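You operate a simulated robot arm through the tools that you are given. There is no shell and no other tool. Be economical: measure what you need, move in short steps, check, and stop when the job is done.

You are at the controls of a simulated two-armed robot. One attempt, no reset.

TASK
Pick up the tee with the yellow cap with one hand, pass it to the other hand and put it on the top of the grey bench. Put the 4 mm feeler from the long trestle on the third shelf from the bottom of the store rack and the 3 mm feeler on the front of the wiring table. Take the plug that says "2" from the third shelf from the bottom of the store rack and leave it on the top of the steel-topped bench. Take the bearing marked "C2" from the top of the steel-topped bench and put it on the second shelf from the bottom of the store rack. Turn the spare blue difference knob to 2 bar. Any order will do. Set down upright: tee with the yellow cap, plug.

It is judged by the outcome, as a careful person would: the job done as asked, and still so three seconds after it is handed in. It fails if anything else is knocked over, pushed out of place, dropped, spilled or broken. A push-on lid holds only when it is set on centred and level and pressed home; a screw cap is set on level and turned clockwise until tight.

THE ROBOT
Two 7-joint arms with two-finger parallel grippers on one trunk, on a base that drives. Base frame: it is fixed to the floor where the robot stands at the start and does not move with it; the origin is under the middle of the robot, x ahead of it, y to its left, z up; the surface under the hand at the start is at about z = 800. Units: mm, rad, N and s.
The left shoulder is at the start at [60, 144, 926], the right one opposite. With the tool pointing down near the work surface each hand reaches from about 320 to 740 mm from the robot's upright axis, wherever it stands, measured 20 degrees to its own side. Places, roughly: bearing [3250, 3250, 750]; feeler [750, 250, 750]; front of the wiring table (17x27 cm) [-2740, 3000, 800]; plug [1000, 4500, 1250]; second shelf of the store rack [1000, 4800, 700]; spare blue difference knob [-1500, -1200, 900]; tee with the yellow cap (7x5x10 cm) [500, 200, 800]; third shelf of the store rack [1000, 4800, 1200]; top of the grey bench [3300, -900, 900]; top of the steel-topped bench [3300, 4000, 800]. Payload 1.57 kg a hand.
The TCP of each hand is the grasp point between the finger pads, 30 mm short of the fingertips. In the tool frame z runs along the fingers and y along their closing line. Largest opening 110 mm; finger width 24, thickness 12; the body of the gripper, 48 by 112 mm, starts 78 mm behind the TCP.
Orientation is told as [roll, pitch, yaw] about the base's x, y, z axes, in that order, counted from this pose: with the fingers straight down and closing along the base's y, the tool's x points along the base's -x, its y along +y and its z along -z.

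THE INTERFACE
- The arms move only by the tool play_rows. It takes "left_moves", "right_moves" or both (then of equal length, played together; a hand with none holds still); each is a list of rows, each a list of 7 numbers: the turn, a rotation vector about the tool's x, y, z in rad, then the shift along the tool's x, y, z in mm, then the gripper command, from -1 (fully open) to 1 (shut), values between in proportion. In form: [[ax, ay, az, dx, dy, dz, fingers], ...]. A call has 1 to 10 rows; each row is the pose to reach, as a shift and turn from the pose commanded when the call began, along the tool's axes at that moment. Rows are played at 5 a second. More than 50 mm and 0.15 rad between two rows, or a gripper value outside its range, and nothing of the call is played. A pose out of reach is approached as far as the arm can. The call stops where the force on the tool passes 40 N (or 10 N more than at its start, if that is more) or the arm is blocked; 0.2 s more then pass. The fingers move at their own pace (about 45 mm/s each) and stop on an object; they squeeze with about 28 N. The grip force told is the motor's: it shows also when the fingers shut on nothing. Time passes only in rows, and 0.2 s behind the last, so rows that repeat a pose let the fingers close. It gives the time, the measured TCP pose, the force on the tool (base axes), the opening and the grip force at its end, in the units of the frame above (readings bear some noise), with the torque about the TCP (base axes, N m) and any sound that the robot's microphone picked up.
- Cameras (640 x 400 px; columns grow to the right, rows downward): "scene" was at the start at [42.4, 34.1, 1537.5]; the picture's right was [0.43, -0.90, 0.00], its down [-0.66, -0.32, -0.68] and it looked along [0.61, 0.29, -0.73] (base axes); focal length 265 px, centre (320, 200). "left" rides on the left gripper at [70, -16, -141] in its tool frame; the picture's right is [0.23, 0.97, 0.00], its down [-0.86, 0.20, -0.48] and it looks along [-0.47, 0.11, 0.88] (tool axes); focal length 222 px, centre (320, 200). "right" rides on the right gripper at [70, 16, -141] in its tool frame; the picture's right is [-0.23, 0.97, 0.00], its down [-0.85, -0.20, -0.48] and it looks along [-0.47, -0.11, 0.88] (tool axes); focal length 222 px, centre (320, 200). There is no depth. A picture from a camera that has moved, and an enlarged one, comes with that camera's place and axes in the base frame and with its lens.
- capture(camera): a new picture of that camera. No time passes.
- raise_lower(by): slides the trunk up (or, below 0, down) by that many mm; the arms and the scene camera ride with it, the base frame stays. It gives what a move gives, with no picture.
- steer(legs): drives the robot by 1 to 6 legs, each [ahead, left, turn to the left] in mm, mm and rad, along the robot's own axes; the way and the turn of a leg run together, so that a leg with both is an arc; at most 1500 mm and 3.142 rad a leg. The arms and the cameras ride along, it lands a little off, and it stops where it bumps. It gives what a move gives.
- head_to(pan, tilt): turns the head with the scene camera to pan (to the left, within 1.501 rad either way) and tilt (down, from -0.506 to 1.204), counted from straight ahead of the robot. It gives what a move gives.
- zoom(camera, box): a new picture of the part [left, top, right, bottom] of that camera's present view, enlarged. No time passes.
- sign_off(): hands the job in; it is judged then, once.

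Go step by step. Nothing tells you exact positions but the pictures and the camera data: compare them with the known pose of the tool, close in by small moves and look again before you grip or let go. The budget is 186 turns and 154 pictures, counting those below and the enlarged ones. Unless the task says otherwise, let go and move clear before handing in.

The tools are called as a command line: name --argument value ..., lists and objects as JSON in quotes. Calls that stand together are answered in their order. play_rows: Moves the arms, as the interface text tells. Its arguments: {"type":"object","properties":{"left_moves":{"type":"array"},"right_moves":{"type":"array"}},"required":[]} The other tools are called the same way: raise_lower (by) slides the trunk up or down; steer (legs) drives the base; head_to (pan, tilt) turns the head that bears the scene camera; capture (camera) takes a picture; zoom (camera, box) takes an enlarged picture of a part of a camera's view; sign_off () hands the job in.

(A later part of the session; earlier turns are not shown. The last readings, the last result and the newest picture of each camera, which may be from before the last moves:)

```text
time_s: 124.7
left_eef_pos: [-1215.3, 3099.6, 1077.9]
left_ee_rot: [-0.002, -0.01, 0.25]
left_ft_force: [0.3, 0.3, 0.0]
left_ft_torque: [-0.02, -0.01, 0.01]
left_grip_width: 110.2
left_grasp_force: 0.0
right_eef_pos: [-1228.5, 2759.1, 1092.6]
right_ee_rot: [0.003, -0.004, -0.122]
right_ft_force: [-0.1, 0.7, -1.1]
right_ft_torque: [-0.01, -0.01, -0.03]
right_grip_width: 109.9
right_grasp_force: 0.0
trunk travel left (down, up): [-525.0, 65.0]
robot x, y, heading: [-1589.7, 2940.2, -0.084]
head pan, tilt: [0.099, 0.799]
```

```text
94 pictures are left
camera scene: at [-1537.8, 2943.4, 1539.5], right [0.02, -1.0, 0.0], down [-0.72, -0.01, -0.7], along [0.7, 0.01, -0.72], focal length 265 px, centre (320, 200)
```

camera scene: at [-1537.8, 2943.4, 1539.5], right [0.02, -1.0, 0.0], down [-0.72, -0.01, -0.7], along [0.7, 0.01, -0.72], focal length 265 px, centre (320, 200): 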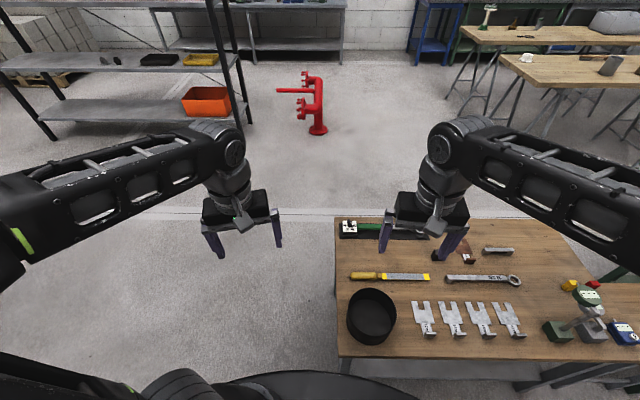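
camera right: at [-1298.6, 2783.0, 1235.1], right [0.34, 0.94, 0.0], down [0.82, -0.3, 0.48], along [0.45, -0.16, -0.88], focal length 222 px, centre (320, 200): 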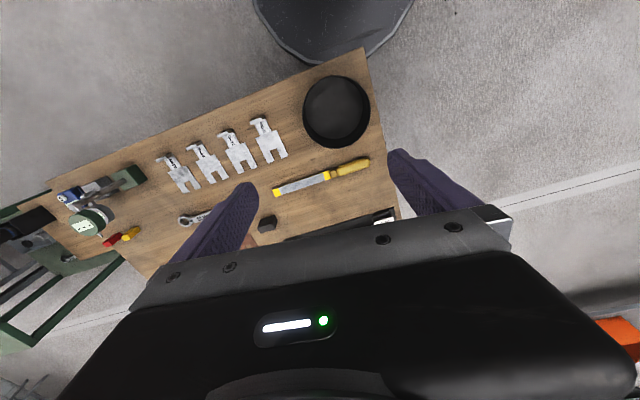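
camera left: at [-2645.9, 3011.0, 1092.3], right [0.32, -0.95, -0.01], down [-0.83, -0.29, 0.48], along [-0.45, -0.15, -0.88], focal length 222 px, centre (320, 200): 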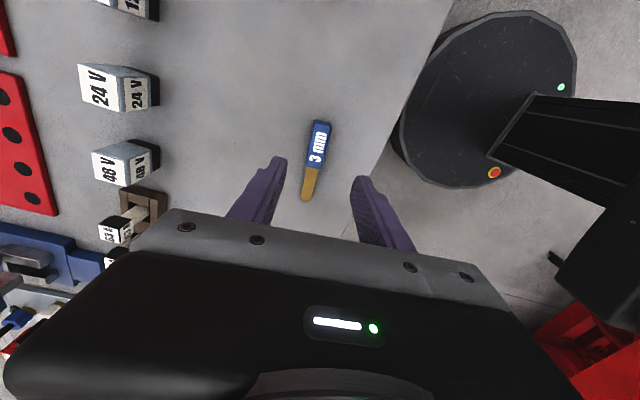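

I touched only the table's corner at (-1355,2900). I back off and pass well north of it.

steer --legs '[[-80, 0, 0.084], [0, 420, 0], [1280, 0, 0], [0, -1400, 0]]'

head_to --pan -0.9 --tilt 0.7

capture --camera "scene"

```text
time_s: 140.5
left_eef_pos: [-60.1, 2152.3, 1077.1]
left_ee_rot: [-0.001, -0.009, 0.315]
left_ft_force: [-0.2, 0.1, 0.5]
left_ft_torque: [0.0, 0.01, 0.04]
left_grip_width: 109.9
left_grasp_force: 0.0
right_eef_pos: [-51.1, 1811.9, 1093.6]
right_ee_rot: [0.002, -0.005, -0.058]
right_ft_force: [0.1, 0.2, -0.6]
right_ft_torque: [0.02, -0.01, 0.0]
right_grip_width: 110.0
right_grasp_force: 0.1
trunk travel left (down, up): [-525.0, 65.0]
robot x, y, heading: [-419.3, 1973.2, -0.019]
head pan, tilt: [0.099, 0.799]
```

```text
time_s: 141.8
left_eef_pos: [-58.0, 2153.4, 1078.3]
left_ee_rot: [-0.003, -0.011, 0.313]
left_ft_force: [0.2, 0.3, -0.4]
left_ft_torque: [-0.05, 0.0, 0.01]
left_grip_width: 110.0
left_grasp_force: 0.1
right_eef_pos: [-50.4, 1812.3, 1093.9]
right_ee_rot: [0.0, -0.006, -0.059]
right_ft_force: [1.0, -0.3, -0.8]
right_ft_torque: [0.01, 0.04, -0.04]
right_grip_width: 110.1
right_grasp_force: 0.0
trunk travel left (down, up): [-525.0, 65.0]
robot x, y, heading: [-419.1, 1971.8, -0.021]
head pan, tilt: [-0.901, 0.7]
```

```text
93 pictures are left
camera scene: at [-399.6, 1902.5, 1547.8], right [-0.79, -0.61, 0.0], down [-0.39, 0.51, -0.76], along [0.46, -0.61, -0.64], focal length 265 px, centre (320, 200)
```

scene: 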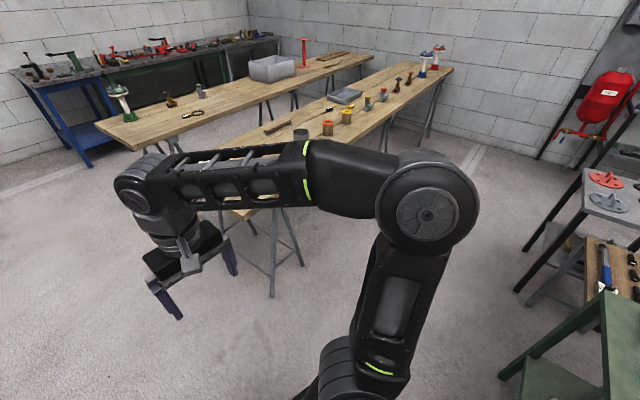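

The corridor is free at x≈-150. I drive down it to the trestle.

steer --legs '[[270, 0, 0.02], [0, -1000, 0], [0, -900, 0], [150, 0, 0]]'

head_to --pan 0.3 --tilt 0.8

capture --camera "scene"

capture --camera "left"

```text
time_s: 153.7
left_eef_pos: [364.6, 277.0, 1077.0]
left_ee_rot: [-0.003, -0.008, 0.361]
left_ft_force: [0.7, -0.3, -0.8]
left_ft_torque: [-0.02, 0.01, 0.01]
left_grip_width: 110.0
left_grasp_force: 0.0
right_eef_pos: [390.5, -62.3, 1093.4]
right_ee_rot: [0.002, -0.002, -0.011]
right_ft_force: [0.9, 0.1, 0.3]
right_ft_torque: [-0.02, 0.01, -0.01]
right_grip_width: 110.2
right_grasp_force: 0.0
trunk travel left (down, up): [-525.0, 65.0]
robot x, y, heading: [8.7, 76.5, 0.024]
head pan, tilt: [-0.901, 0.7]
```

```text
time_s: 155.1
left_eef_pos: [363.9, 277.4, 1077.3]
left_ee_rot: [-0.002, -0.01, 0.361]
left_ft_force: [0.0, -0.1, 0.4]
left_ft_torque: [0.01, 0.0, 0.06]
left_grip_width: 110.0
left_grasp_force: 0.2
right_eef_pos: [388.7, -62.5, 1092.7]
right_ee_rot: [0.002, -0.006, -0.01]
right_ft_force: [0.4, 0.3, -0.4]
right_ft_torque: [-0.02, 0.01, -0.05]
right_grip_width: 110.1
right_grasp_force: 0.0
trunk travel left (down, up): [-525.0, 65.0]
robot x, y, heading: [12.2, 77.7, 0.028]
head pan, tilt: [0.3, 0.799]
```

```text
92 pictures are left
camera scene: at [57.1, 102.7, 1539.5], right [0.32, -0.95, 0.0], down [-0.68, -0.23, -0.7], along [0.66, 0.23, -0.72], focal length 265 px, centre (320, 200)
```

scene: 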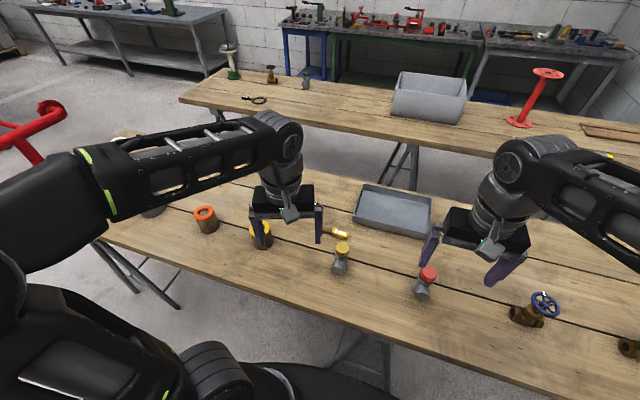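

```text
91 pictures are left
camera left: at [303.2, 239.4, 1217.9], right [-0.56, 0.83, 0.0], down [0.72, 0.49, 0.49], along [0.41, 0.27, -0.87], focal length 222 px, centre (320, 200)
```

left: 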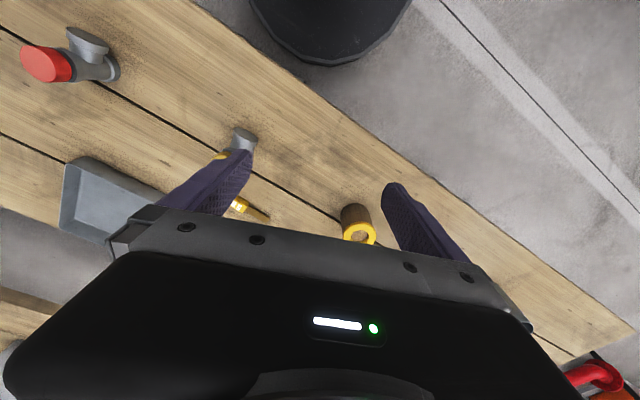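

The tee with the yellow cap stands near (490,184) with its branch toward the robot. I zoom to see its shape for the hand-over.

zoom --camera "scene" --box '[315, 230, 375, 285]'

zoom --camera "left" --box '[0, 0, 280, 160]'

```text
7.27 times, centred on (345, 258) of scene
camera zoom: at [57.1, 102.7, 1539.5], right [0.32, -0.95, 0.0], down [-0.68, -0.23, -0.7], along [0.66, 0.23, -0.72], focal length 1928 px, centre (138, -218)
```

zoom: 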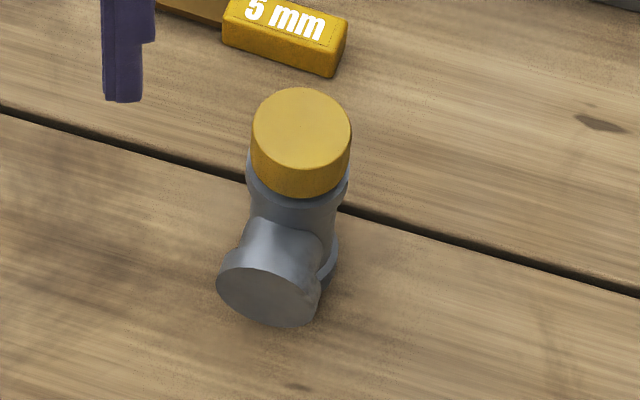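

```text
2.29 times, centred on (140, 80) of left
camera zoom: at [303.2, 239.4, 1217.9], right [-0.56, 0.83, 0.0], down [0.72, 0.49, 0.49], along [0.41, 0.27, -0.87], focal length 508 px, centre (731, 474)
```

zoom: 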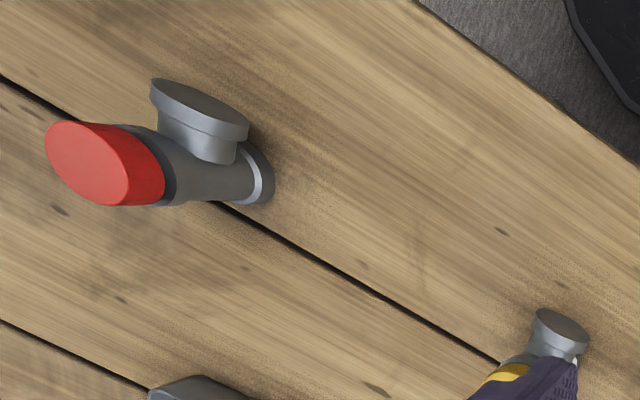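

The branch points along −x at mid-height. Plan: left hand grips the branch tilted 45° from the robot's side, then the right takes cap and neck from above. I first level the left hand's yaw and bring it to y=184.

play_rows --left_moves '[[0, 0, 0.12, 8, -30, 0, -1], [0, 0, 0.24, 16, -60, 0, -1], [0, 0, 0.361, 23.5, -90.5, 0, -1], [0, 0, 0.361, 23.5, -90.5, 0, -1]]'

play_rows --left_moves '[[0, -0.13, 0, 0, 0, 20, -1], [0, -0.26, 0, 0, 0, 40, -1], [0, -0.39, 0, 0, 0, 65, -1], [0, -0.52, 0, -5, 0, 90, -1], [0, -0.65, 0, -10, 0, 115, -1], [0, -0.785, 0, -20, 0, 140, -1], [0, -0.785, 0, -25, 0, 165, -1], [0, -0.785, 0, -25, 0, 180, -1]]'

capture --camera "left"

capture --camera "scene"

```text
time_s: 156.1
left_eef_pos: [373.1, 183.4, 1077.9]
left_ee_rot: [0.0, -0.011, -0.001]
left_ft_force: [0.7, -0.5, -0.4]
left_ft_torque: [-0.02, 0.0, -0.04]
left_grip_width: 110.2
left_grasp_force: 0.1
right_eef_pos: [389.0, -62.1, 1093.5]
right_ee_rot: [0.003, -0.006, -0.011]
right_ft_force: [0.3, -0.1, -1.1]
right_ft_torque: [0.04, 0.03, 0.0]
right_grip_width: 110.0
right_grasp_force: 0.0
trunk travel left (down, up): [-525.0, 65.0]
robot x, y, heading: [7.5, 80.7, 0.029]
head pan, tilt: [0.3, 0.799]
```

```text
time_s: 157.9
left_eef_pos: [457.7, 149.3, 900.0]
left_ee_rot: [0.001, -0.792, 0.001]
left_ft_force: [-0.2, -0.3, -0.4]
left_ft_torque: [0.0, 0.0, 0.0]
left_grip_width: 110.0
left_grasp_force: 0.0
left hand out of reach, approached as far as the arm can: row 4, 5, 6, 7, 8
right_eef_pos: [387.4, -61.9, 1093.3]
right_ee_rot: [0.002, -0.008, -0.011]
right_ft_force: [0.7, -0.2, -0.1]
right_ft_torque: [-0.03, 0.0, -0.01]
right_grip_width: 110.1
right_grasp_force: 0.2
trunk travel left (down, up): [-525.0, 65.0]
robot x, y, heading: [7.8, 79.1, 0.03]
head pan, tilt: [0.3, 0.799]
```

```text
88 pictures are left
camera left: at [307.9, 134.5, 950.4], right [-0.16, 0.97, -0.16], down [0.26, 0.2, 0.95], along [0.95, 0.11, -0.28], focal length 222 px, centre (320, 200)
```

left: 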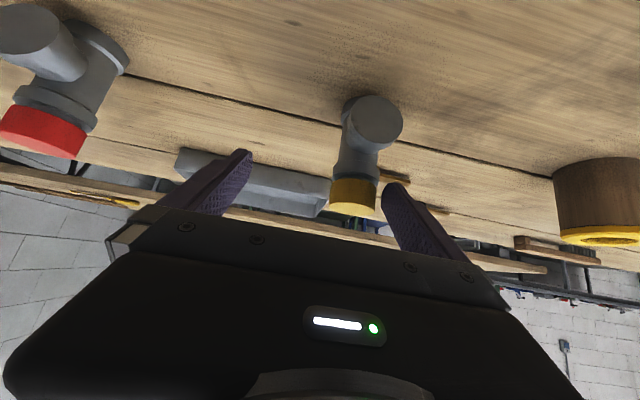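

```text
87 pictures are left
camera scene: at [57.6, 102.6, 1539.5], right [0.32, -0.95, 0.0], down [-0.68, -0.23, -0.7], along [0.66, 0.23, -0.72], focal length 265 px, centre (320, 200)
```

scene: 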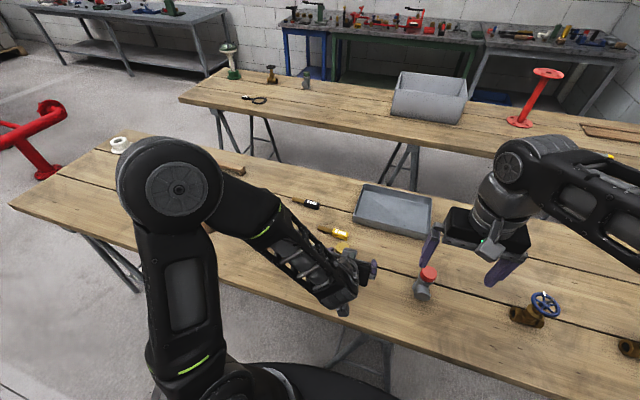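

At 45° the hand can't come in so close. I raise the trunk, back the base 150 mm and re-approach.

raise_lower --by 55

steer --legs '[[-170, 0, -0.03]]'

capture --camera "left"

```text
time_s: 158.9
left_eef_pos: [457.7, 150.2, 956.7]
left_ee_rot: [0.004, -0.794, 0.0]
left_ft_force: [0.1, 0.0, -0.1]
left_ft_torque: [0.03, 0.03, 0.01]
left_grip_width: 110.0
left_grasp_force: 0.0
right_eef_pos: [388.5, -62.4, 1148.5]
right_ee_rot: [0.002, -0.006, -0.01]
right_ft_force: [-0.8, -0.3, 0.6]
right_ft_torque: [0.01, 0.02, 0.01]
right_grip_width: 110.2
right_grasp_force: 0.0
trunk travel left (down, up): [-580.0, 10.0]
robot x, y, heading: [10.0, 76.9, 0.03]
head pan, tilt: [0.3, 0.799]
```

```text
time_s: 160.3
left_eef_pos: [287.3, 133.0, 957.2]
left_ee_rot: [0.002, -0.795, -0.033]
left_ft_force: [0.4, 0.7, -0.4]
left_ft_torque: [-0.02, 0.01, 0.03]
left_grip_width: 110.0
left_grasp_force: 0.1
right_eef_pos: [211.8, -74.8, 1149.0]
right_ee_rot: [0.001, -0.005, -0.042]
right_ft_force: [-0.6, -0.1, 0.0]
right_ft_torque: [0.0, -0.07, 0.02]
right_grip_width: 110.2
right_grasp_force: 0.0
trunk travel left (down, up): [-580.0, 10.0]
robot x, y, heading: [-163.1, 70.7, -0.001]
head pan, tilt: [0.3, 0.799]
```

```text
86 pictures are left
camera left: at [137.1, 123.0, 1006.3], right [-0.13, 0.98, -0.16], down [0.26, 0.19, 0.95], along [0.96, 0.08, -0.28], focal length 222 px, centre (320, 200)
```

left: 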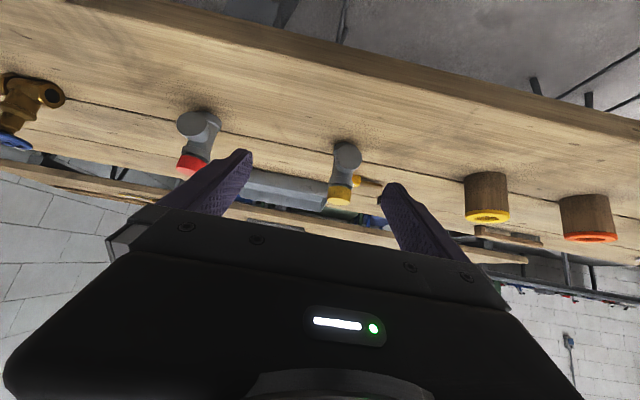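

The tee stands untouched. I approach to the pre-grasp pose.

play_rows --left_moves '[[0, 0, 0, -10, 15, 30, -1], [0, 0, 0, -20, 30, 60, -1], [0, 0, 0, -28, 45, 90, -1], [0, 0, 0, -33.6, 54.7, 121.5, -1], [0, 0, 0, -33.6, 54.7, 121.5, -1]]'

capture --camera "left"

```text
time_s: 161.6
left_eef_pos: [399.1, 184.4, 896.3]
left_ee_rot: [0.003, -0.793, -0.032]
left_ft_force: [0.2, -0.2, -0.3]
left_ft_torque: [0.01, -0.01, -0.02]
left_grip_width: 110.0
left_grasp_force: 0.0
right_eef_pos: [212.9, -76.2, 1149.5]
right_ee_rot: [0.001, -0.005, -0.041]
right_ft_force: [0.5, -0.4, -0.4]
right_ft_torque: [0.0, -0.02, 0.0]
right_grip_width: 110.4
right_grasp_force: 0.0
trunk travel left (down, up): [-580.0, 10.0]
robot x, y, heading: [-161.8, 71.4, -0.001]
head pan, tilt: [0.3, 0.799]
```

```text
85 pictures are left
camera left: at [250.5, 173.5, 945.8], right [-0.13, 0.98, -0.16], down [0.26, 0.19, 0.95], along [0.96, 0.08, -0.28], focal length 222 px, centre (320, 200)
```

left: 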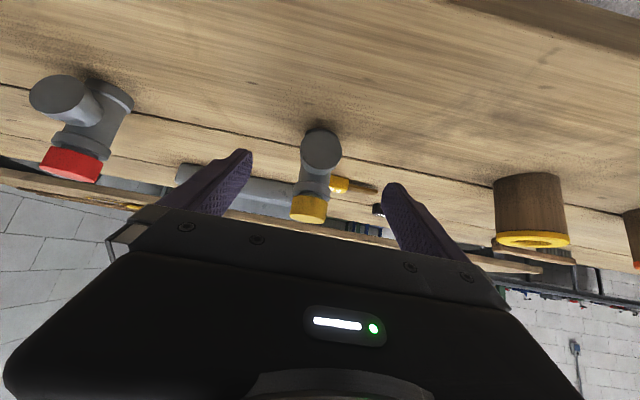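

Aligned with the branch (442,182,843). I advance along the fingers, close.

play_rows --left_moves '[[0, 0, 0, 0, -1, 30, -1], [0, 0, 0, 0, -2, 60, -0.6], [0, 0, 0, 0, -2, 79, -0.3], [0, 0, 0, 0, -2, 79, 0.2], [0, 0, 0, 0, -2, 79, 0.5], [0, 0, 0, 0, -2, 79, 1], [0, 0, 0, 0, -2, 79, 1], [0, 0, 0, 0, -2, 79, 1]]'

capture --camera "left"

```text
time_s: 163.3
left_eef_pos: [454.2, 181.5, 841.4]
left_ee_rot: [0.005, -0.793, -0.032]
left_ft_force: [0.9, 0.5, 0.1]
left_ft_torque: [0.0, -0.08, 0.08]
left_grip_width: 41.7
left_grasp_force: 28.1
right_eef_pos: [212.8, -76.7, 1149.0]
right_ee_rot: [0.001, -0.005, -0.041]
right_ft_force: [0.4, -0.2, 0.4]
right_ft_torque: [-0.01, 0.0, 0.0]
right_grip_width: 110.3
right_grasp_force: 0.1
trunk travel left (down, up): [-580.0, 10.0]
robot x, y, heading: [-161.0, 73.7, -0.004]
head pan, tilt: [0.3, 0.799]
```

```text
84 pictures are left
camera left: at [305.4, 170.9, 890.0], right [-0.13, 0.98, -0.16], down [0.26, 0.19, 0.95], along [0.96, 0.08, -0.28], focal length 222 px, centre (320, 200)
```

left: 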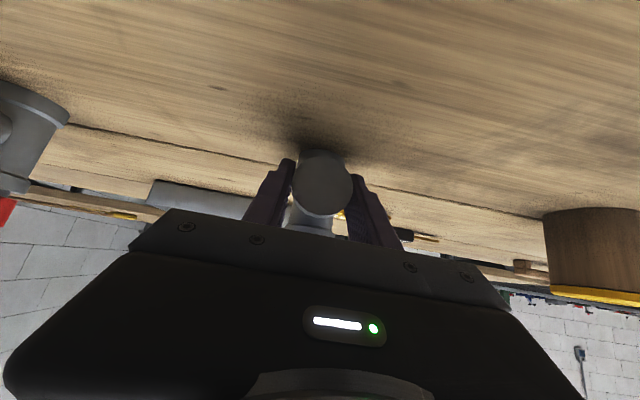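

Gripped (42 mm). I lift the tee 120 mm straight up.

play_rows --left_moves '[[0, 0, 0, -14, 0, -14, 1], [0, 0, 0, -28, 0, -28, 1], [0, 0, 0, -46, 0, -45, 1], [0, 0, 0, -66, 0, -64, 1], [0, 0, 0, -86, 0, -84, 1], [0, 0, 0, -86, 0, -84, 1]]'

play_rows --right_moves '[[0, 0, 0, -40, 25, 0, -1], [0, 0, 0, -80, 50, 0, -1], [0, 0, 0, -115, 80, 0, -1], [0, 0, 0, -150, 110, 0, -1], [0, 0, 0, -180, 140, 0, -1], [0, 0, 0, -205, 170, 0, -1]]'

capture --camera "right"

capture --camera "scene"

```text
time_s: 164.8
left_eef_pos: [456.8, 180.7, 961.5]
left_ee_rot: [0.001, -0.792, -0.031]
left_ft_force: [-0.3, 0.7, -4.8]
left_ft_torque: [-0.03, 0.1, -0.02]
left_grip_width: 41.6
left_grasp_force: 28.4
right_eef_pos: [213.4, -76.7, 1148.1]
right_ee_rot: [0.001, -0.003, -0.04]
right_ft_force: [-0.3, -0.8, 0.1]
right_ft_torque: [-0.01, -0.01, -0.02]
right_grip_width: 110.0
right_grasp_force: 0.0
trunk travel left (down, up): [-580.0, 10.0]
robot x, y, heading: [-161.9, 78.6, -0.001]
head pan, tilt: [0.3, 0.799]
```

```text
time_s: 166.2
left_eef_pos: [455.1, 181.6, 962.3]
left_ee_rot: [0.002, -0.793, -0.032]
left_ft_force: [0.3, 1.3, -3.4]
left_ft_torque: [-0.02, 0.14, 0.01]
left_grip_width: 42.0
left_grasp_force: 28.1
right_eef_pos: [357.1, 21.7, 1149.0]
right_ee_rot: [0.001, -0.007, -0.041]
right_ft_force: [0.2, 0.1, 0.3]
right_ft_torque: [-0.01, -0.01, 0.0]
right_grip_width: 110.1
right_grasp_force: 0.0
right hand out of reach, approached as far as the arm can: row 4, 5, 6
trunk travel left (down, up): [-580.0, 10.0]
robot x, y, heading: [-160.0, 77.4, -0.002]
head pan, tilt: [0.3, 0.799]
```

```text
83 pictures are left
camera right: at [285.9, 39.7, 1290.6], right [0.27, 0.96, 0.0], down [0.84, -0.23, 0.49], along [0.47, -0.13, -0.87], focal length 222 px, centre (320, 200)
```

right: 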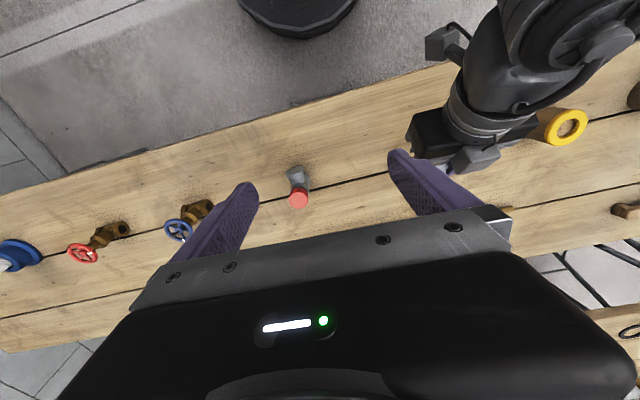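

```text
82 pictures are left
camera scene: at [-113.1, 100.4, 1594.5], right [0.29, -0.96, 0.0], down [-0.69, -0.21, -0.7], along [0.67, 0.2, -0.72], focal length 265 px, centre (320, 200)
```

scene: 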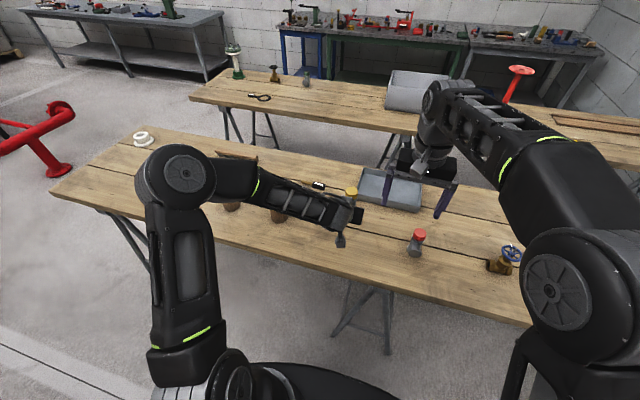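

The right hand can't reach that far left at this height, so the left brings the tee to the middle, nearer.

play_rows --left_moves '[[0, 0, 0, 14, -28, -8, 1], [0, 0, 0, 27, -57, -16, 1], [0, 0, 0, 40, -86, -24, 1], [0, 0, 0, 54, -115, -32, 1], [0, 0, 0, 67, -142.6, -39.7, 1], [0, 0, 0, 67, -142.6, -39.7, 1]]'

capture --camera "right"

capture --camera "scene"

```text
time_s: 167.6
left_eef_pos: [377.9, 38.7, 940.6]
left_ee_rot: [0.003, -0.792, -0.032]
left_ft_force: [0.3, -1.1, -4.0]
left_ft_torque: [0.02, 0.07, 0.02]
left_grip_width: 41.5
left_grasp_force: 27.6
right_eef_pos: [359.3, 19.5, 1150.0]
right_ee_rot: [0.002, -0.009, -0.04]
right_ft_force: [0.4, -0.4, 0.1]
right_ft_torque: [-0.03, -0.01, 0.01]
right_grip_width: 110.1
right_grasp_force: 0.1
trunk travel left (down, up): [-580.0, 10.0]
robot x, y, heading: [-162.4, 76.6, -0.002]
head pan, tilt: [0.3, 0.799]
```

```text
81 pictures are left
camera right: at [286.1, 38.5, 1290.5], right [0.27, 0.96, 0.0], down [0.84, -0.24, 0.48], along [0.47, -0.13, -0.87], focal length 222 px, centre (320, 200)
```

right: 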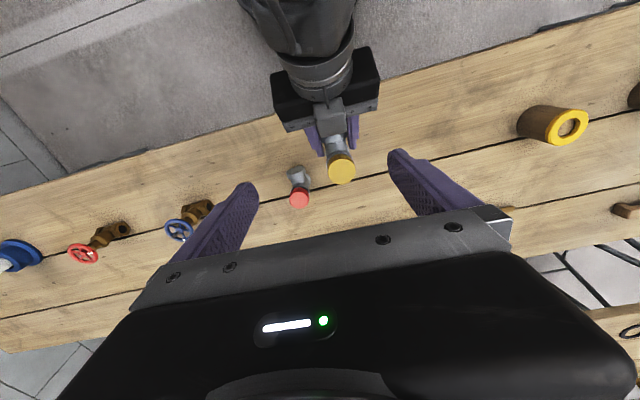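

```text
80 pictures are left
camera scene: at [-112.7, 99.5, 1594.5], right [0.29, -0.96, 0.0], down [-0.69, -0.21, -0.7], along [0.67, 0.2, -0.72], focal length 265 px, centre (320, 200)
```

scene: 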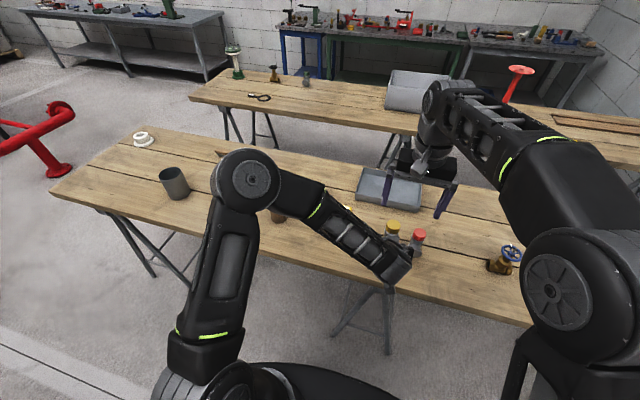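

The cap is at (405,36,~1000). I bring the right hand above it.

play_rows --right_moves '[[0, 0, 0, -12, 5, 20, -0.6], [0, 0, 0, -24, 10, 45, -0.4], [0, 0, 0, -36, 15, 70, -0.4], [0, 0, -0.04, -45, 19, 90, -0.4], [0, 0, -0.04, -45, 19, 100, -0.4]]'

capture --camera "right"

```text
time_s: 168.8
left_eef_pos: [376.5, 38.4, 940.4]
left_ee_rot: [0.002, -0.793, -0.032]
left_ft_force: [-0.2, -0.5, -4.2]
left_ft_torque: [-0.01, 0.13, 0.02]
left_grip_width: 41.7
left_grasp_force: 27.4
right_eef_pos: [406.0, 36.8, 1048.0]
right_ee_rot: [0.001, -0.006, -0.001]
right_ft_force: [-0.8, 1.3, 0.2]
right_ft_torque: [-0.01, -0.02, -0.01]
right_grip_width: 76.8
right_grasp_force: 0.0
trunk travel left (down, up): [-580.0, 10.0]
robot x, y, heading: [-159.8, 75.2, -0.001]
head pan, tilt: [0.3, 0.799]
```

```text
79 pictures are left
camera right: at [333.2, 52.7, 1189.2], right [0.23, 0.97, 0.0], down [0.85, -0.2, 0.48], along [0.47, -0.11, -0.88], focal length 222 px, centre (320, 200)
```

right: 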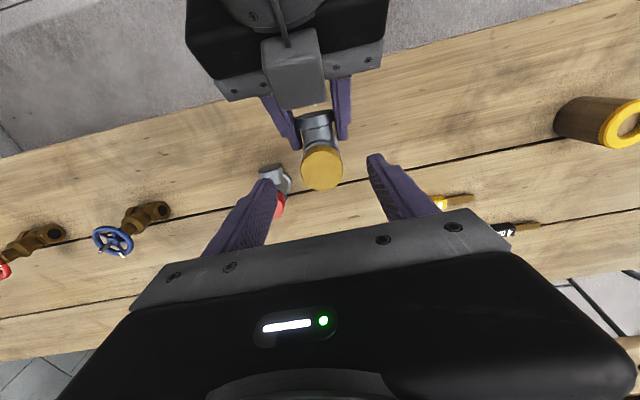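

Centred over the cap (403,38). I descend and close the right hand on cap and neck.

play_rows --right_moves '[[0, 0, 0, 1, 1, 20, -0.4], [0, 0, 0, 2, 1, 40, -0.4], [0, 0, 0, 2, 1, 58, -0.4], [0, 0, 0, 2, 1, 58, 0], [0, 0, 0, 2, 1, 58, 0.3], [0, 0, 0, 2, 1, 58, 0.6], [0, 0, 0, 2, 1, 58, 1], [0, 0, 0, 2, 1, 58, 1]]'

capture --camera "right"

```text
time_s: 170.6
left_eef_pos: [377.7, 38.4, 941.0]
left_ee_rot: [0.003, -0.794, -0.031]
left_ft_force: [0.2, -1.0, -3.7]
left_ft_torque: [0.05, 0.1, 0.18]
left_grip_width: 41.9
left_grasp_force: 27.9
right_eef_pos: [403.8, 37.7, 989.3]
right_ee_rot: [0.003, -0.006, -0.002]
right_ft_force: [-0.3, 1.7, -0.2]
right_ft_torque: [-0.01, -0.03, -0.25]
right_grip_width: 39.9
right_grasp_force: 27.9
trunk travel left (down, up): [-580.0, 10.0]
robot x, y, heading: [-161.8, 74.6, 0.0]
head pan, tilt: [0.3, 0.799]
```

```text
78 pictures are left
camera right: at [331.6, 53.6, 1130.8], right [0.23, 0.97, 0.0], down [0.85, -0.2, 0.48], along [0.47, -0.11, -0.88], focal length 222 px, centre (320, 200)
```

right: 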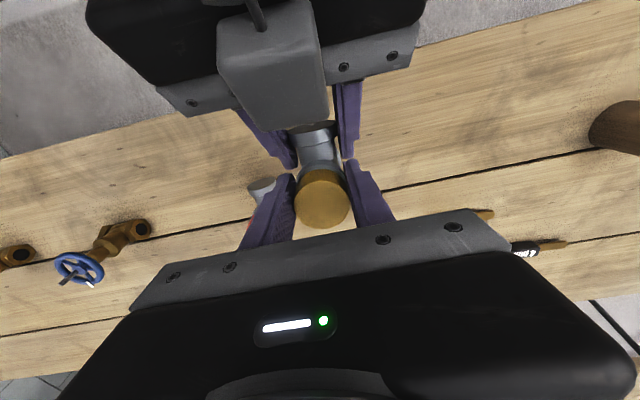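

Both hands hold the tee. The left opens and withdraws.

play_rows --left_moves '[[0, 0, 0, 0, 0, 0, 0.7], [0, 0, 0, 0, 0, 0, 0.2], [0, 0, 0, 0, 0, 0, -0.2], [0, 0, 0, 10, 0, -20, -0.2], [0, 0, 0, 25, 0, -45, -0.3], [0, 0, 0, 45, 0, -65, -0.3], [0, 0, 0, 60, 20, -85, -0.3], [0, 0, 0, 65, 50, -95, -0.3]]'

capture --camera "right"

```text
time_s: 172.3
left_eef_pos: [263.3, 93.4, 961.1]
left_ee_rot: [0.001, -0.794, -0.031]
left_ft_force: [-1.1, 0.4, -0.3]
left_ft_torque: [-0.01, 0.0, -0.03]
left_grip_width: 71.6
left_grasp_force: 0.1
right_eef_pos: [403.2, 37.9, 990.1]
right_ee_rot: [0.0, -0.004, -0.002]
right_ft_force: [-0.5, 0.5, 1.2]
right_ft_torque: [-0.03, -0.01, 0.01]
right_grip_width: 39.8
right_grasp_force: 28.0
trunk travel left (down, up): [-580.0, 10.0]
robot x, y, heading: [-162.4, 73.7, -0.001]
head pan, tilt: [0.3, 0.799]
```

```text
77 pictures are left
camera right: at [331.2, 54.1, 1131.1], right [0.23, 0.97, 0.0], down [0.85, -0.2, 0.48], along [0.47, -0.11, -0.88], focal length 222 px, centre (320, 200)
```

right: 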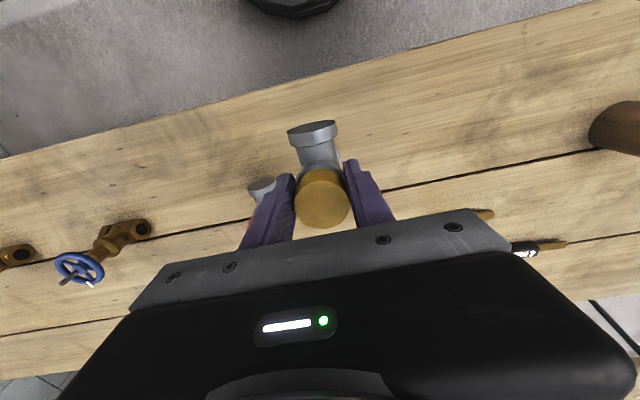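

Hand-over done: the right holds the tee. I raise it a little and turn the left hand back to pointing down.

play_rows --left_moves '[[0, 0.0, 0, -18, 25, -10, -0.3], [0, 0.13, 0, -36, 50, -20, -0.3], [0, 0.26, 0, -55, 75, -30, -0.3], [0, 0.39, 0, -75, 100, -40, -0.3], [0, 0.52, 0, -92, 125, -50, -0.3], [0, 0.65, 0, -110, 151, -59, -0.3], [0, 0.79, 0, -110, 151, -59, -0.3]]' --right_moves '[[0, 0, 0, 0, 0, -10, 1], [0, 0, 0, 0, 0, -20, 1], [0, 0, 0, 0, 0, -30, 1], [0, 0, 0, 0, 0, -40, 1], [0, 0, 0, 0, 0, -50, 1], [0, 0, 0, 0, 0, -50, 1], [0, 0, 0, 0, 0, -50, 1]]'

steer --legs '[[185, 100, 0]]'

raise_lower --by -55

capture --camera "scene"

```text
time_s: 173.9
left_eef_pos: [305.6, 244.4, 1080.1]
left_ee_rot: [0.001, -0.001, -0.029]
left_ft_force: [1.4, -1.1, -0.4]
left_ft_torque: [0.0, 0.02, -0.02]
left_grip_width: 71.4
left_grasp_force: 0.1
left hand out of reach, approached as far as the arm can: row 1
right_eef_pos: [405.6, 38.0, 1038.1]
right_ee_rot: [0.002, -0.004, -0.001]
right_ft_force: [-0.4, -0.6, -4.4]
right_ft_torque: [0.01, -0.01, -0.02]
right_grip_width: 39.6
right_grasp_force: 27.5
trunk travel left (down, up): [-580.0, 10.0]
robot x, y, heading: [-163.0, 75.0, -0.001]
head pan, tilt: [0.3, 0.799]
```

```text
time_s: 175.6
left_eef_pos: [489.8, 341.3, 1079.5]
left_ee_rot: [0.001, -0.002, -0.034]
left_ft_force: [1.1, 0.0, -0.5]
left_ft_torque: [-0.03, 0.01, -0.02]
left_grip_width: 71.8
left_grasp_force: 0.0
right_eef_pos: [588.0, 133.8, 1037.6]
right_ee_rot: [0.0, -0.004, -0.006]
right_ft_force: [1.3, -0.2, -3.5]
right_ft_torque: [0.0, 0.03, -0.02]
right_grip_width: 39.7
right_grasp_force: 28.3
trunk travel left (down, up): [-580.0, 10.0]
robot x, y, heading: [21.9, 175.6, -0.007]
head pan, tilt: [0.3, 0.799]
```

```text
time_s: 176.6
left_eef_pos: [489.1, 340.5, 1025.7]
left_ee_rot: [0.003, -0.003, -0.033]
left_ft_force: [-0.2, 0.1, -0.5]
left_ft_torque: [-0.02, 0.02, -0.01]
left_grip_width: 71.4
left_grasp_force: 0.0
right_eef_pos: [587.7, 133.1, 983.1]
right_ee_rot: [0.002, -0.004, -0.005]
right_ft_force: [0.5, -0.8, -3.8]
right_ft_torque: [-0.03, -0.01, 0.02]
right_grip_width: 39.5
right_grasp_force: 28.3
trunk travel left (down, up): [-525.0, 65.0]
robot x, y, heading: [23.7, 174.0, -0.011]
head pan, tilt: [0.3, 0.799]
```

```text
76 pictures are left
camera scene: at [70.7, 197.9, 1539.5], right [0.29, -0.96, 0.0], down [-0.69, -0.21, -0.7], along [0.67, 0.2, -0.72], focal length 265 px, centre (320, 200)
```

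scene: 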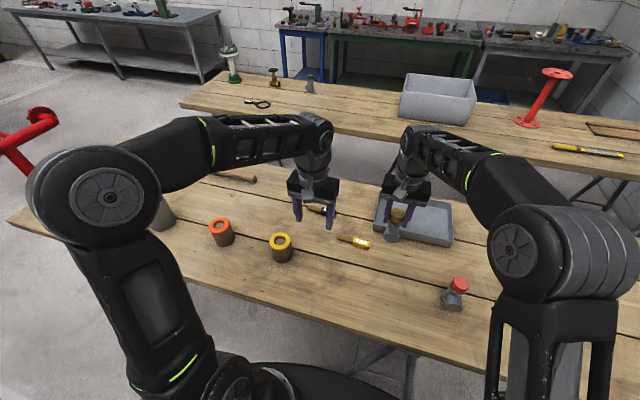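

The tee is safe in the right hand. I move the left hand over the black 4 mm feeler with a quarter turn.

play_rows --left_moves '[[0, 0, -0.145, -20, 1, 10, -0.3], [0, 0, -0.29, -40, 2, 20, -0.3], [0, 0, -0.435, -60, 3, 30, -0.2], [0, 0, -0.58, -80, 4, 40, -0.1], [0, 0, -0.725, -100, 5, 50, 0], [0, 0, -0.87, -120, 6, 60, 0], [0, 0, -1.015, -140, 7, 70, 0], [0, 0, -1.16, -160, 8, 80, 0], [0, 0, -1.305, -180, 9, 90, 0], [0, 0, -1.45, -204, 11, 100, 0]]'

capture --camera "left"

```text
time_s: 178.8
left_eef_pos: [693.5, 343.4, 924.9]
left_ee_rot: [-0.003, -0.003, 1.418]
left_ft_force: [0.4, -0.4, -0.2]
left_ft_torque: [-0.05, 0.0, 0.02]
left_grip_width: 55.3
left_grasp_force: 0.1
right_eef_pos: [588.1, 133.5, 984.4]
right_ee_rot: [0.002, -0.005, -0.004]
right_ft_force: [0.6, -0.7, -3.6]
right_ft_torque: [-0.01, -0.01, 0.01]
right_grip_width: 39.9
right_grasp_force: 27.8
trunk travel left (down, up): [-525.0, 65.0]
robot x, y, heading: [21.9, 173.1, -0.006]
head pan, tilt: [0.3, 0.799]
```

```text
75 pictures are left
camera left: at [698.8, 273.6, 1066.1], right [-1.0, -0.08, 0.0], down [-0.07, 0.87, 0.48], along [-0.03, 0.48, -0.88], focal length 222 px, centre (320, 200)
```

left: 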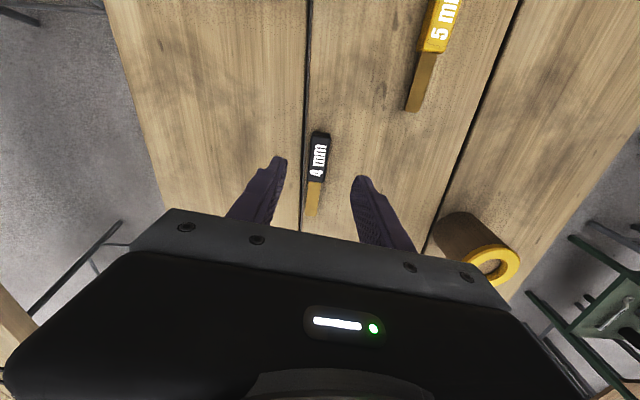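

The 4 mm feeler's handle centre is (697,358). I align, descend and grip.

play_rows --left_moves '[[0, 0, -0.06, -7, -1, 25, 0], [0, 0, -0.11, -14, -1.5, 50, 0], [0, 0, -0.11, -14, -1.5, 75, 0], [0, 0, -0.11, -14, -1.5, 88, 0], [0, 0, -0.11, -14, -1.5, 93, 0], [0, 0, -0.11, -14, -1.5, 96, 0], [0, 0, -0.11, -14, -1.5, 96, 0.4], [0, 0, -0.11, -14, -1.5, 96, 0.8], [0, 0, -0.11, -14, -1.5, 96, 1], [0, 0, -0.11, -14, -1.5, 96, 1]]'

play_rows --left_moves '[[0, 0, 0, 0, 0, 0, 1], [0, 0, 0, 0, 0, 0, 1], [0, 0, 0, 0, 0, -4, 1], [0, 0, 0, 0, 0, -10, 1], [0, 0, 0, 0, 0, -20, 1], [0, 0, 0, 0, 0, -35, 1], [0, 0, 0, 0, 0, -50, 1]]'

capture --camera "left"

```text
time_s: 180.9
left_eef_pos: [696.6, 359.3, 830.9]
left_ee_rot: [-0.004, 0.0, 1.526]
left_ft_force: [-0.1, -0.3, -0.6]
left_ft_torque: [0.01, -0.02, -0.01]
left_grip_width: 21.0
left_grasp_force: 28.0
right_eef_pos: [587.7, 133.7, 983.7]
right_ee_rot: [0.004, -0.004, -0.007]
right_ft_force: [-0.6, 0.2, -4.0]
right_ft_torque: [-0.01, -0.01, 0.01]
right_grip_width: 39.8
right_grasp_force: 27.9
trunk travel left (down, up): [-525.0, 65.0]
robot x, y, heading: [22.2, 173.5, -0.005]
head pan, tilt: [0.3, 0.799]
```

```text
time_s: 182.6
left_eef_pos: [697.5, 357.7, 880.5]
left_ee_rot: [-0.004, -0.002, 1.526]
left_ft_force: [0.6, -0.3, 0.0]
left_ft_torque: [0.02, 0.03, 0.0]
left_grip_width: 21.2
left_grasp_force: 28.0
right_eef_pos: [588.2, 133.6, 982.4]
right_ee_rot: [0.002, -0.004, -0.006]
right_ft_force: [0.3, 0.8, -3.9]
right_ft_torque: [-0.02, 0.0, -0.01]
right_grip_width: 39.6
right_grasp_force: 28.3
trunk travel left (down, up): [-525.0, 65.0]
robot x, y, heading: [17.8, 170.5, -0.008]
head pan, tilt: [0.3, 0.799]
```

```text
74 pictures are left
camera left: at [709.9, 288.9, 1021.9], right [-0.98, -0.18, 0.0], down [-0.16, 0.86, 0.48], along [-0.08, 0.47, -0.88], focal length 222 px, centre (320, 200)
```

left: 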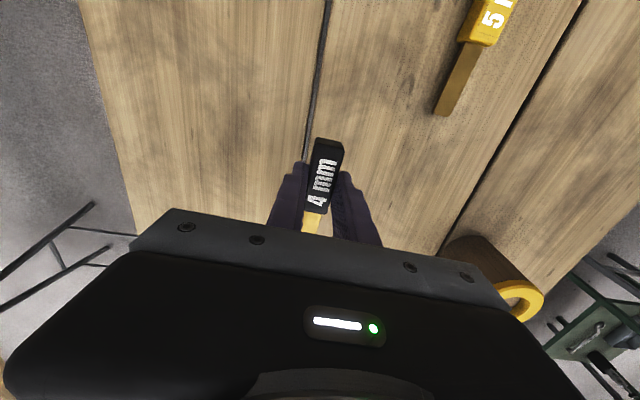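

The 4 mm feeler is held. I draw both hands back and up, then look for the path to the grey bench.

play_rows --left_moves '[[0, 0, 0, 0, 10, -25, 1], [0, 0, 0, 0, 30, -55, 1], [0, 0, 0, 0, 60, -85, 1], [0, 0, 0, -2, 95, -110, 1], [0, 0, 0, -4, 130, -130, 1], [0, 0, 0, -5, 170, -150, 1], [0, 0, 0, -7, 210, -165, 1], [0, 0, 0, -8, 250, -175, 1], [0, 0, 0, -9, 278, -180, 1]]' --right_moves '[[0, 0, 0, 10, 0, -20, 1], [0, 0, 0, 25, 0, -40, 1], [0, 0, 0, 45, 0, -55, 1], [0, 0, 0, 65, 0, -60, 1], [0, 0, 0, 85, 0, -60, 1], [0, 0, 0, 105, 0, -60, 1], [0, 0, 0, 125, 0, -60, 1], [0, 0, 0, 140, 0, -60, 1], [0, 0, 0, 150, 0, -60, 1]]'

steer --legs '[[-160, 0, 0], [0, 1400, 0], [0, 500, 0]]'

head_to --pan -0.6 --tilt 0.35

capture --camera "scene"

```text
time_s: 184.6
left_eef_pos: [416.6, 379.4, 1059.3]
left_ee_rot: [-0.003, -0.003, 1.525]
left_ft_force: [-0.5, 0.1, -0.8]
left_ft_torque: [-0.02, -0.02, 0.0]
left_grip_width: 21.0
left_grasp_force: 28.0
right_eef_pos: [436.2, 134.5, 1043.0]
right_ee_rot: [0.0, -0.004, -0.007]
right_ft_force: [0.4, -0.5, -3.2]
right_ft_torque: [-0.01, 0.02, -0.01]
right_grip_width: 39.9
right_grasp_force: 27.7
trunk travel left (down, up): [-525.0, 65.0]
robot x, y, heading: [21.9, 177.2, -0.004]
head pan, tilt: [0.3, 0.799]
```

```text
time_s: 195.0
left_eef_pos: [268.7, 2263.8, 1059.2]
left_ee_rot: [-0.002, -0.003, 1.525]
left_ft_force: [-0.1, 0.3, -0.4]
left_ft_torque: [-0.03, 0.0, 0.01]
left_grip_width: 20.8
left_grasp_force: 28.1
right_eef_pos: [287.6, 2019.4, 1042.4]
right_ee_rot: [-0.002, -0.005, -0.007]
right_ft_force: [0.3, 0.4, -1.0]
right_ft_torque: [-0.02, 0.01, 0.0]
right_grip_width: 39.7
right_grasp_force: 28.2
trunk travel left (down, up): [-525.0, 65.0]
robot x, y, heading: [-129.0, 2058.2, -0.004]
head pan, tilt: [0.3, 0.799]
```

```text
time_s: 196.2
left_eef_pos: [268.6, 2263.1, 1059.2]
left_ee_rot: [-0.003, -0.001, 1.524]
left_ft_force: [-1.0, 0.4, 0.2]
left_ft_torque: [-0.03, 0.0, -0.01]
left_grip_width: 20.8
left_grasp_force: 27.9
right_eef_pos: [287.2, 2018.2, 1041.7]
right_ee_rot: [0.0, -0.005, -0.008]
right_ft_force: [-0.8, 0.3, -0.3]
right_ft_torque: [-0.01, -0.01, 0.02]
right_grip_width: 39.6
right_grasp_force: 28.5
trunk travel left (down, up): [-525.0, 65.0]
robot x, y, heading: [-126.7, 2056.6, -0.007]
head pan, tilt: [-0.6, 0.351]
```

```text
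73 pictures are left
camera scene: at [-80.0, 2005.6, 1579.1], right [-0.57, -0.82, 0.0], down [-0.28, 0.2, -0.94], along [0.77, -0.54, -0.34], focal length 265 px, centre (320, 200)
```

scene: 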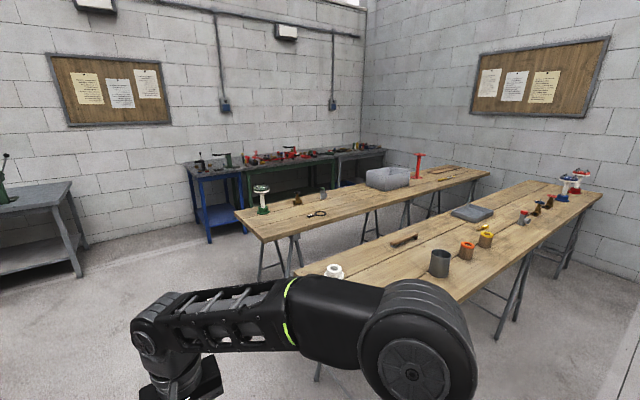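

Trestle 2 spans x 1300–1880, y −1500–1480; the wall benches start at x≈3050. I drive around the trestle's left end and down the aisle.

steer --legs '[[1290, 60, 0.005], [1280, 0, 0], [0, -1400, 0], [0, -1250, 0]]'

head_to --pan -0.3 --tilt 0.55

capture --camera "scene"

```text
time_s: 221.5
left_eef_pos: [2972.4, -292.3, 1059.1]
left_ee_rot: [-0.004, -0.001, 1.583]
left_ft_force: [0.1, -0.1, -0.9]
left_ft_torque: [0.0, 0.0, 0.02]
left_grip_width: 21.1
left_grasp_force: 28.0
right_eef_pos: [3005.7, -534.8, 1042.0]
right_ee_rot: [0.0, -0.005, 0.053]
right_ft_force: [-0.1, 0.8, -0.2]
right_ft_torque: [0.05, 0.0, 0.02]
right_grip_width: 39.4
right_grasp_force: 28.2
trunk travel left (down, up): [-525.0, 65.0]
robot x, y, heading: [2590.5, -517.5, 0.052]
head pan, tilt: [-0.6, 0.351]
```

```text
time_s: 222.3
left_eef_pos: [2971.6, -291.4, 1060.2]
left_ee_rot: [-0.004, -0.003, 1.585]
left_ft_force: [-0.2, -0.4, -0.7]
left_ft_torque: [0.03, 0.0, 0.01]
left_grip_width: 20.9
left_grasp_force: 28.1
right_eef_pos: [3005.8, -534.7, 1041.4]
right_ee_rot: [0.0, -0.003, 0.054]
right_ft_force: [0.0, -0.4, -0.2]
right_ft_torque: [0.02, 0.02, -0.03]
right_grip_width: 39.7
right_grasp_force: 28.0
trunk travel left (down, up): [-525.0, 65.0]
robot x, y, heading: [2588.3, -518.2, 0.053]
head pan, tilt: [-0.3, 0.55]
```

```text
72 pictures are left
camera scene: at [2647.8, -543.0, 1560.9], right [-0.25, -0.97, 0.0], down [-0.51, 0.13, -0.85], along [0.83, -0.21, -0.52], focal length 265 px, centre (320, 200)
```

scene: 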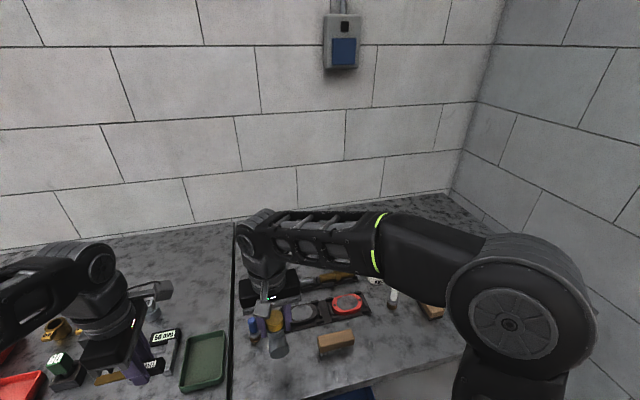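

I'm in front of the benches; the grey bench begins right of the seam. I look with the right hand's camera for a free spot.

capture --camera "right"

```text
71 pictures are left
camera right: at [2932.8, -522.8, 1184.1], right [0.18, 0.98, 0.0], down [0.86, -0.16, 0.48], along [0.47, -0.08, -0.88], focal length 222 px, centre (320, 200)
```

right: 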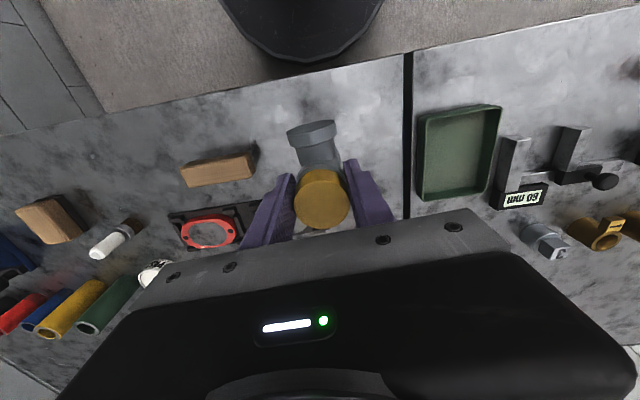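

The spot below the tee, near (3015,-530), is free on the grey bench. I lower it there step by step.

play_rows --right_moves '[[0, 0, 0, -4, 0, 25, 1], [0, 0, 0, -8, 0, 50, 1], [0, 0, 0, -10, 0, 70, 1], [0, 0, 0, -10, 0, 78, 1], [0, 0, 0, -10, 0, 84, 1], [0, 0, 0, -10, 0, 84, 1]]'

zoom --camera "scene" --box '[200, 300, 360, 400]'

```text
time_s: 223.7
left_eef_pos: [2971.2, -291.4, 1059.9]
left_ee_rot: [-0.005, -0.002, 1.583]
left_ft_force: [-0.4, 0.9, 0.0]
left_ft_torque: [0.0, 0.01, -0.02]
left_grip_width: 21.1
left_grasp_force: 27.2
right_eef_pos: [3016.1, -534.4, 958.1]
right_ee_rot: [0.001, -0.005, 0.052]
right_ft_force: [0.0, 0.7, -0.4]
right_ft_torque: [-0.01, 0.0, 0.01]
right_grip_width: 39.6
right_grasp_force: 28.1
trunk travel left (down, up): [-525.0, 65.0]
robot x, y, heading: [2589.5, -519.1, 0.051]
head pan, tilt: [-0.3, 0.55]
```

```text
4.00 times, centred on (280, 350) of scene
camera zoom: at [2647.7, -542.9, 1560.9], right [-0.25, -0.97, 0.0], down [-0.51, 0.13, -0.85], along [0.83, -0.21, -0.52], focal length 1060 px, centre (480, -400)
```

zoom: 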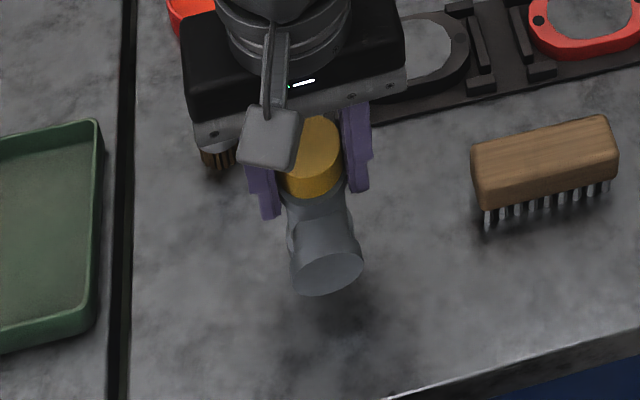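

Still above the surface; the spot is clear. I continue down in small steps.

play_rows --right_moves '[[0, 0, 0, 0, 0, 5, 1], [0, 0, 0, 0, 0, 9, 1], [0, 0, 0, 0, 0, 12, 1], [0, 0, 0, 0, 0, 15, 1], [0, 0, 0, 0, 0, 15, 1]]'

zoom --camera "scene" --box '[240, 320, 320, 390]'

```text
time_s: 224.9
left_eef_pos: [2972.0, -292.5, 1059.9]
left_ee_rot: [-0.004, -0.003, 1.584]
left_ft_force: [0.1, 0.4, -0.3]
left_ft_torque: [0.01, 0.01, -0.01]
left_grip_width: 20.9
left_grasp_force: 28.1
right_eef_pos: [3015.6, -533.3, 944.9]
right_ee_rot: [0.003, -0.009, 0.05]
right_ft_force: [2.5, -1.8, 21.3]
right_ft_torque: [-0.15, -0.26, -0.02]
right_grip_width: 40.0
right_grasp_force: 27.7
trunk travel left (down, up): [-525.0, 65.0]
robot x, y, heading: [2592.1, -517.7, 0.05]
head pan, tilt: [-0.3, 0.55]
```

```text
5.71 times, centred on (280, 355) of scene
camera zoom: at [2646.3, -543.2, 1561.1], right [-0.25, -0.97, 0.0], down [-0.51, 0.13, -0.85], along [0.83, -0.21, -0.52], focal length 1515 px, centre (549, -686)
```

zoom: 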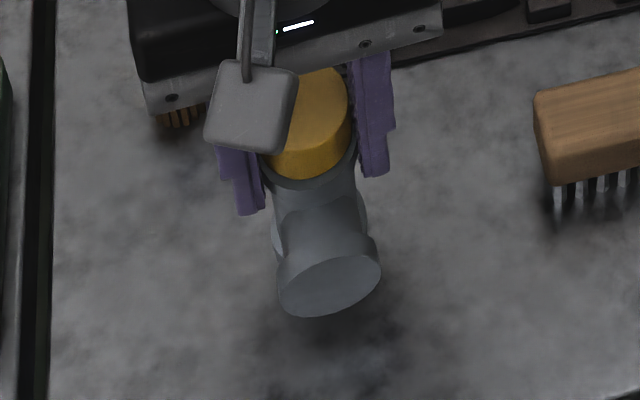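

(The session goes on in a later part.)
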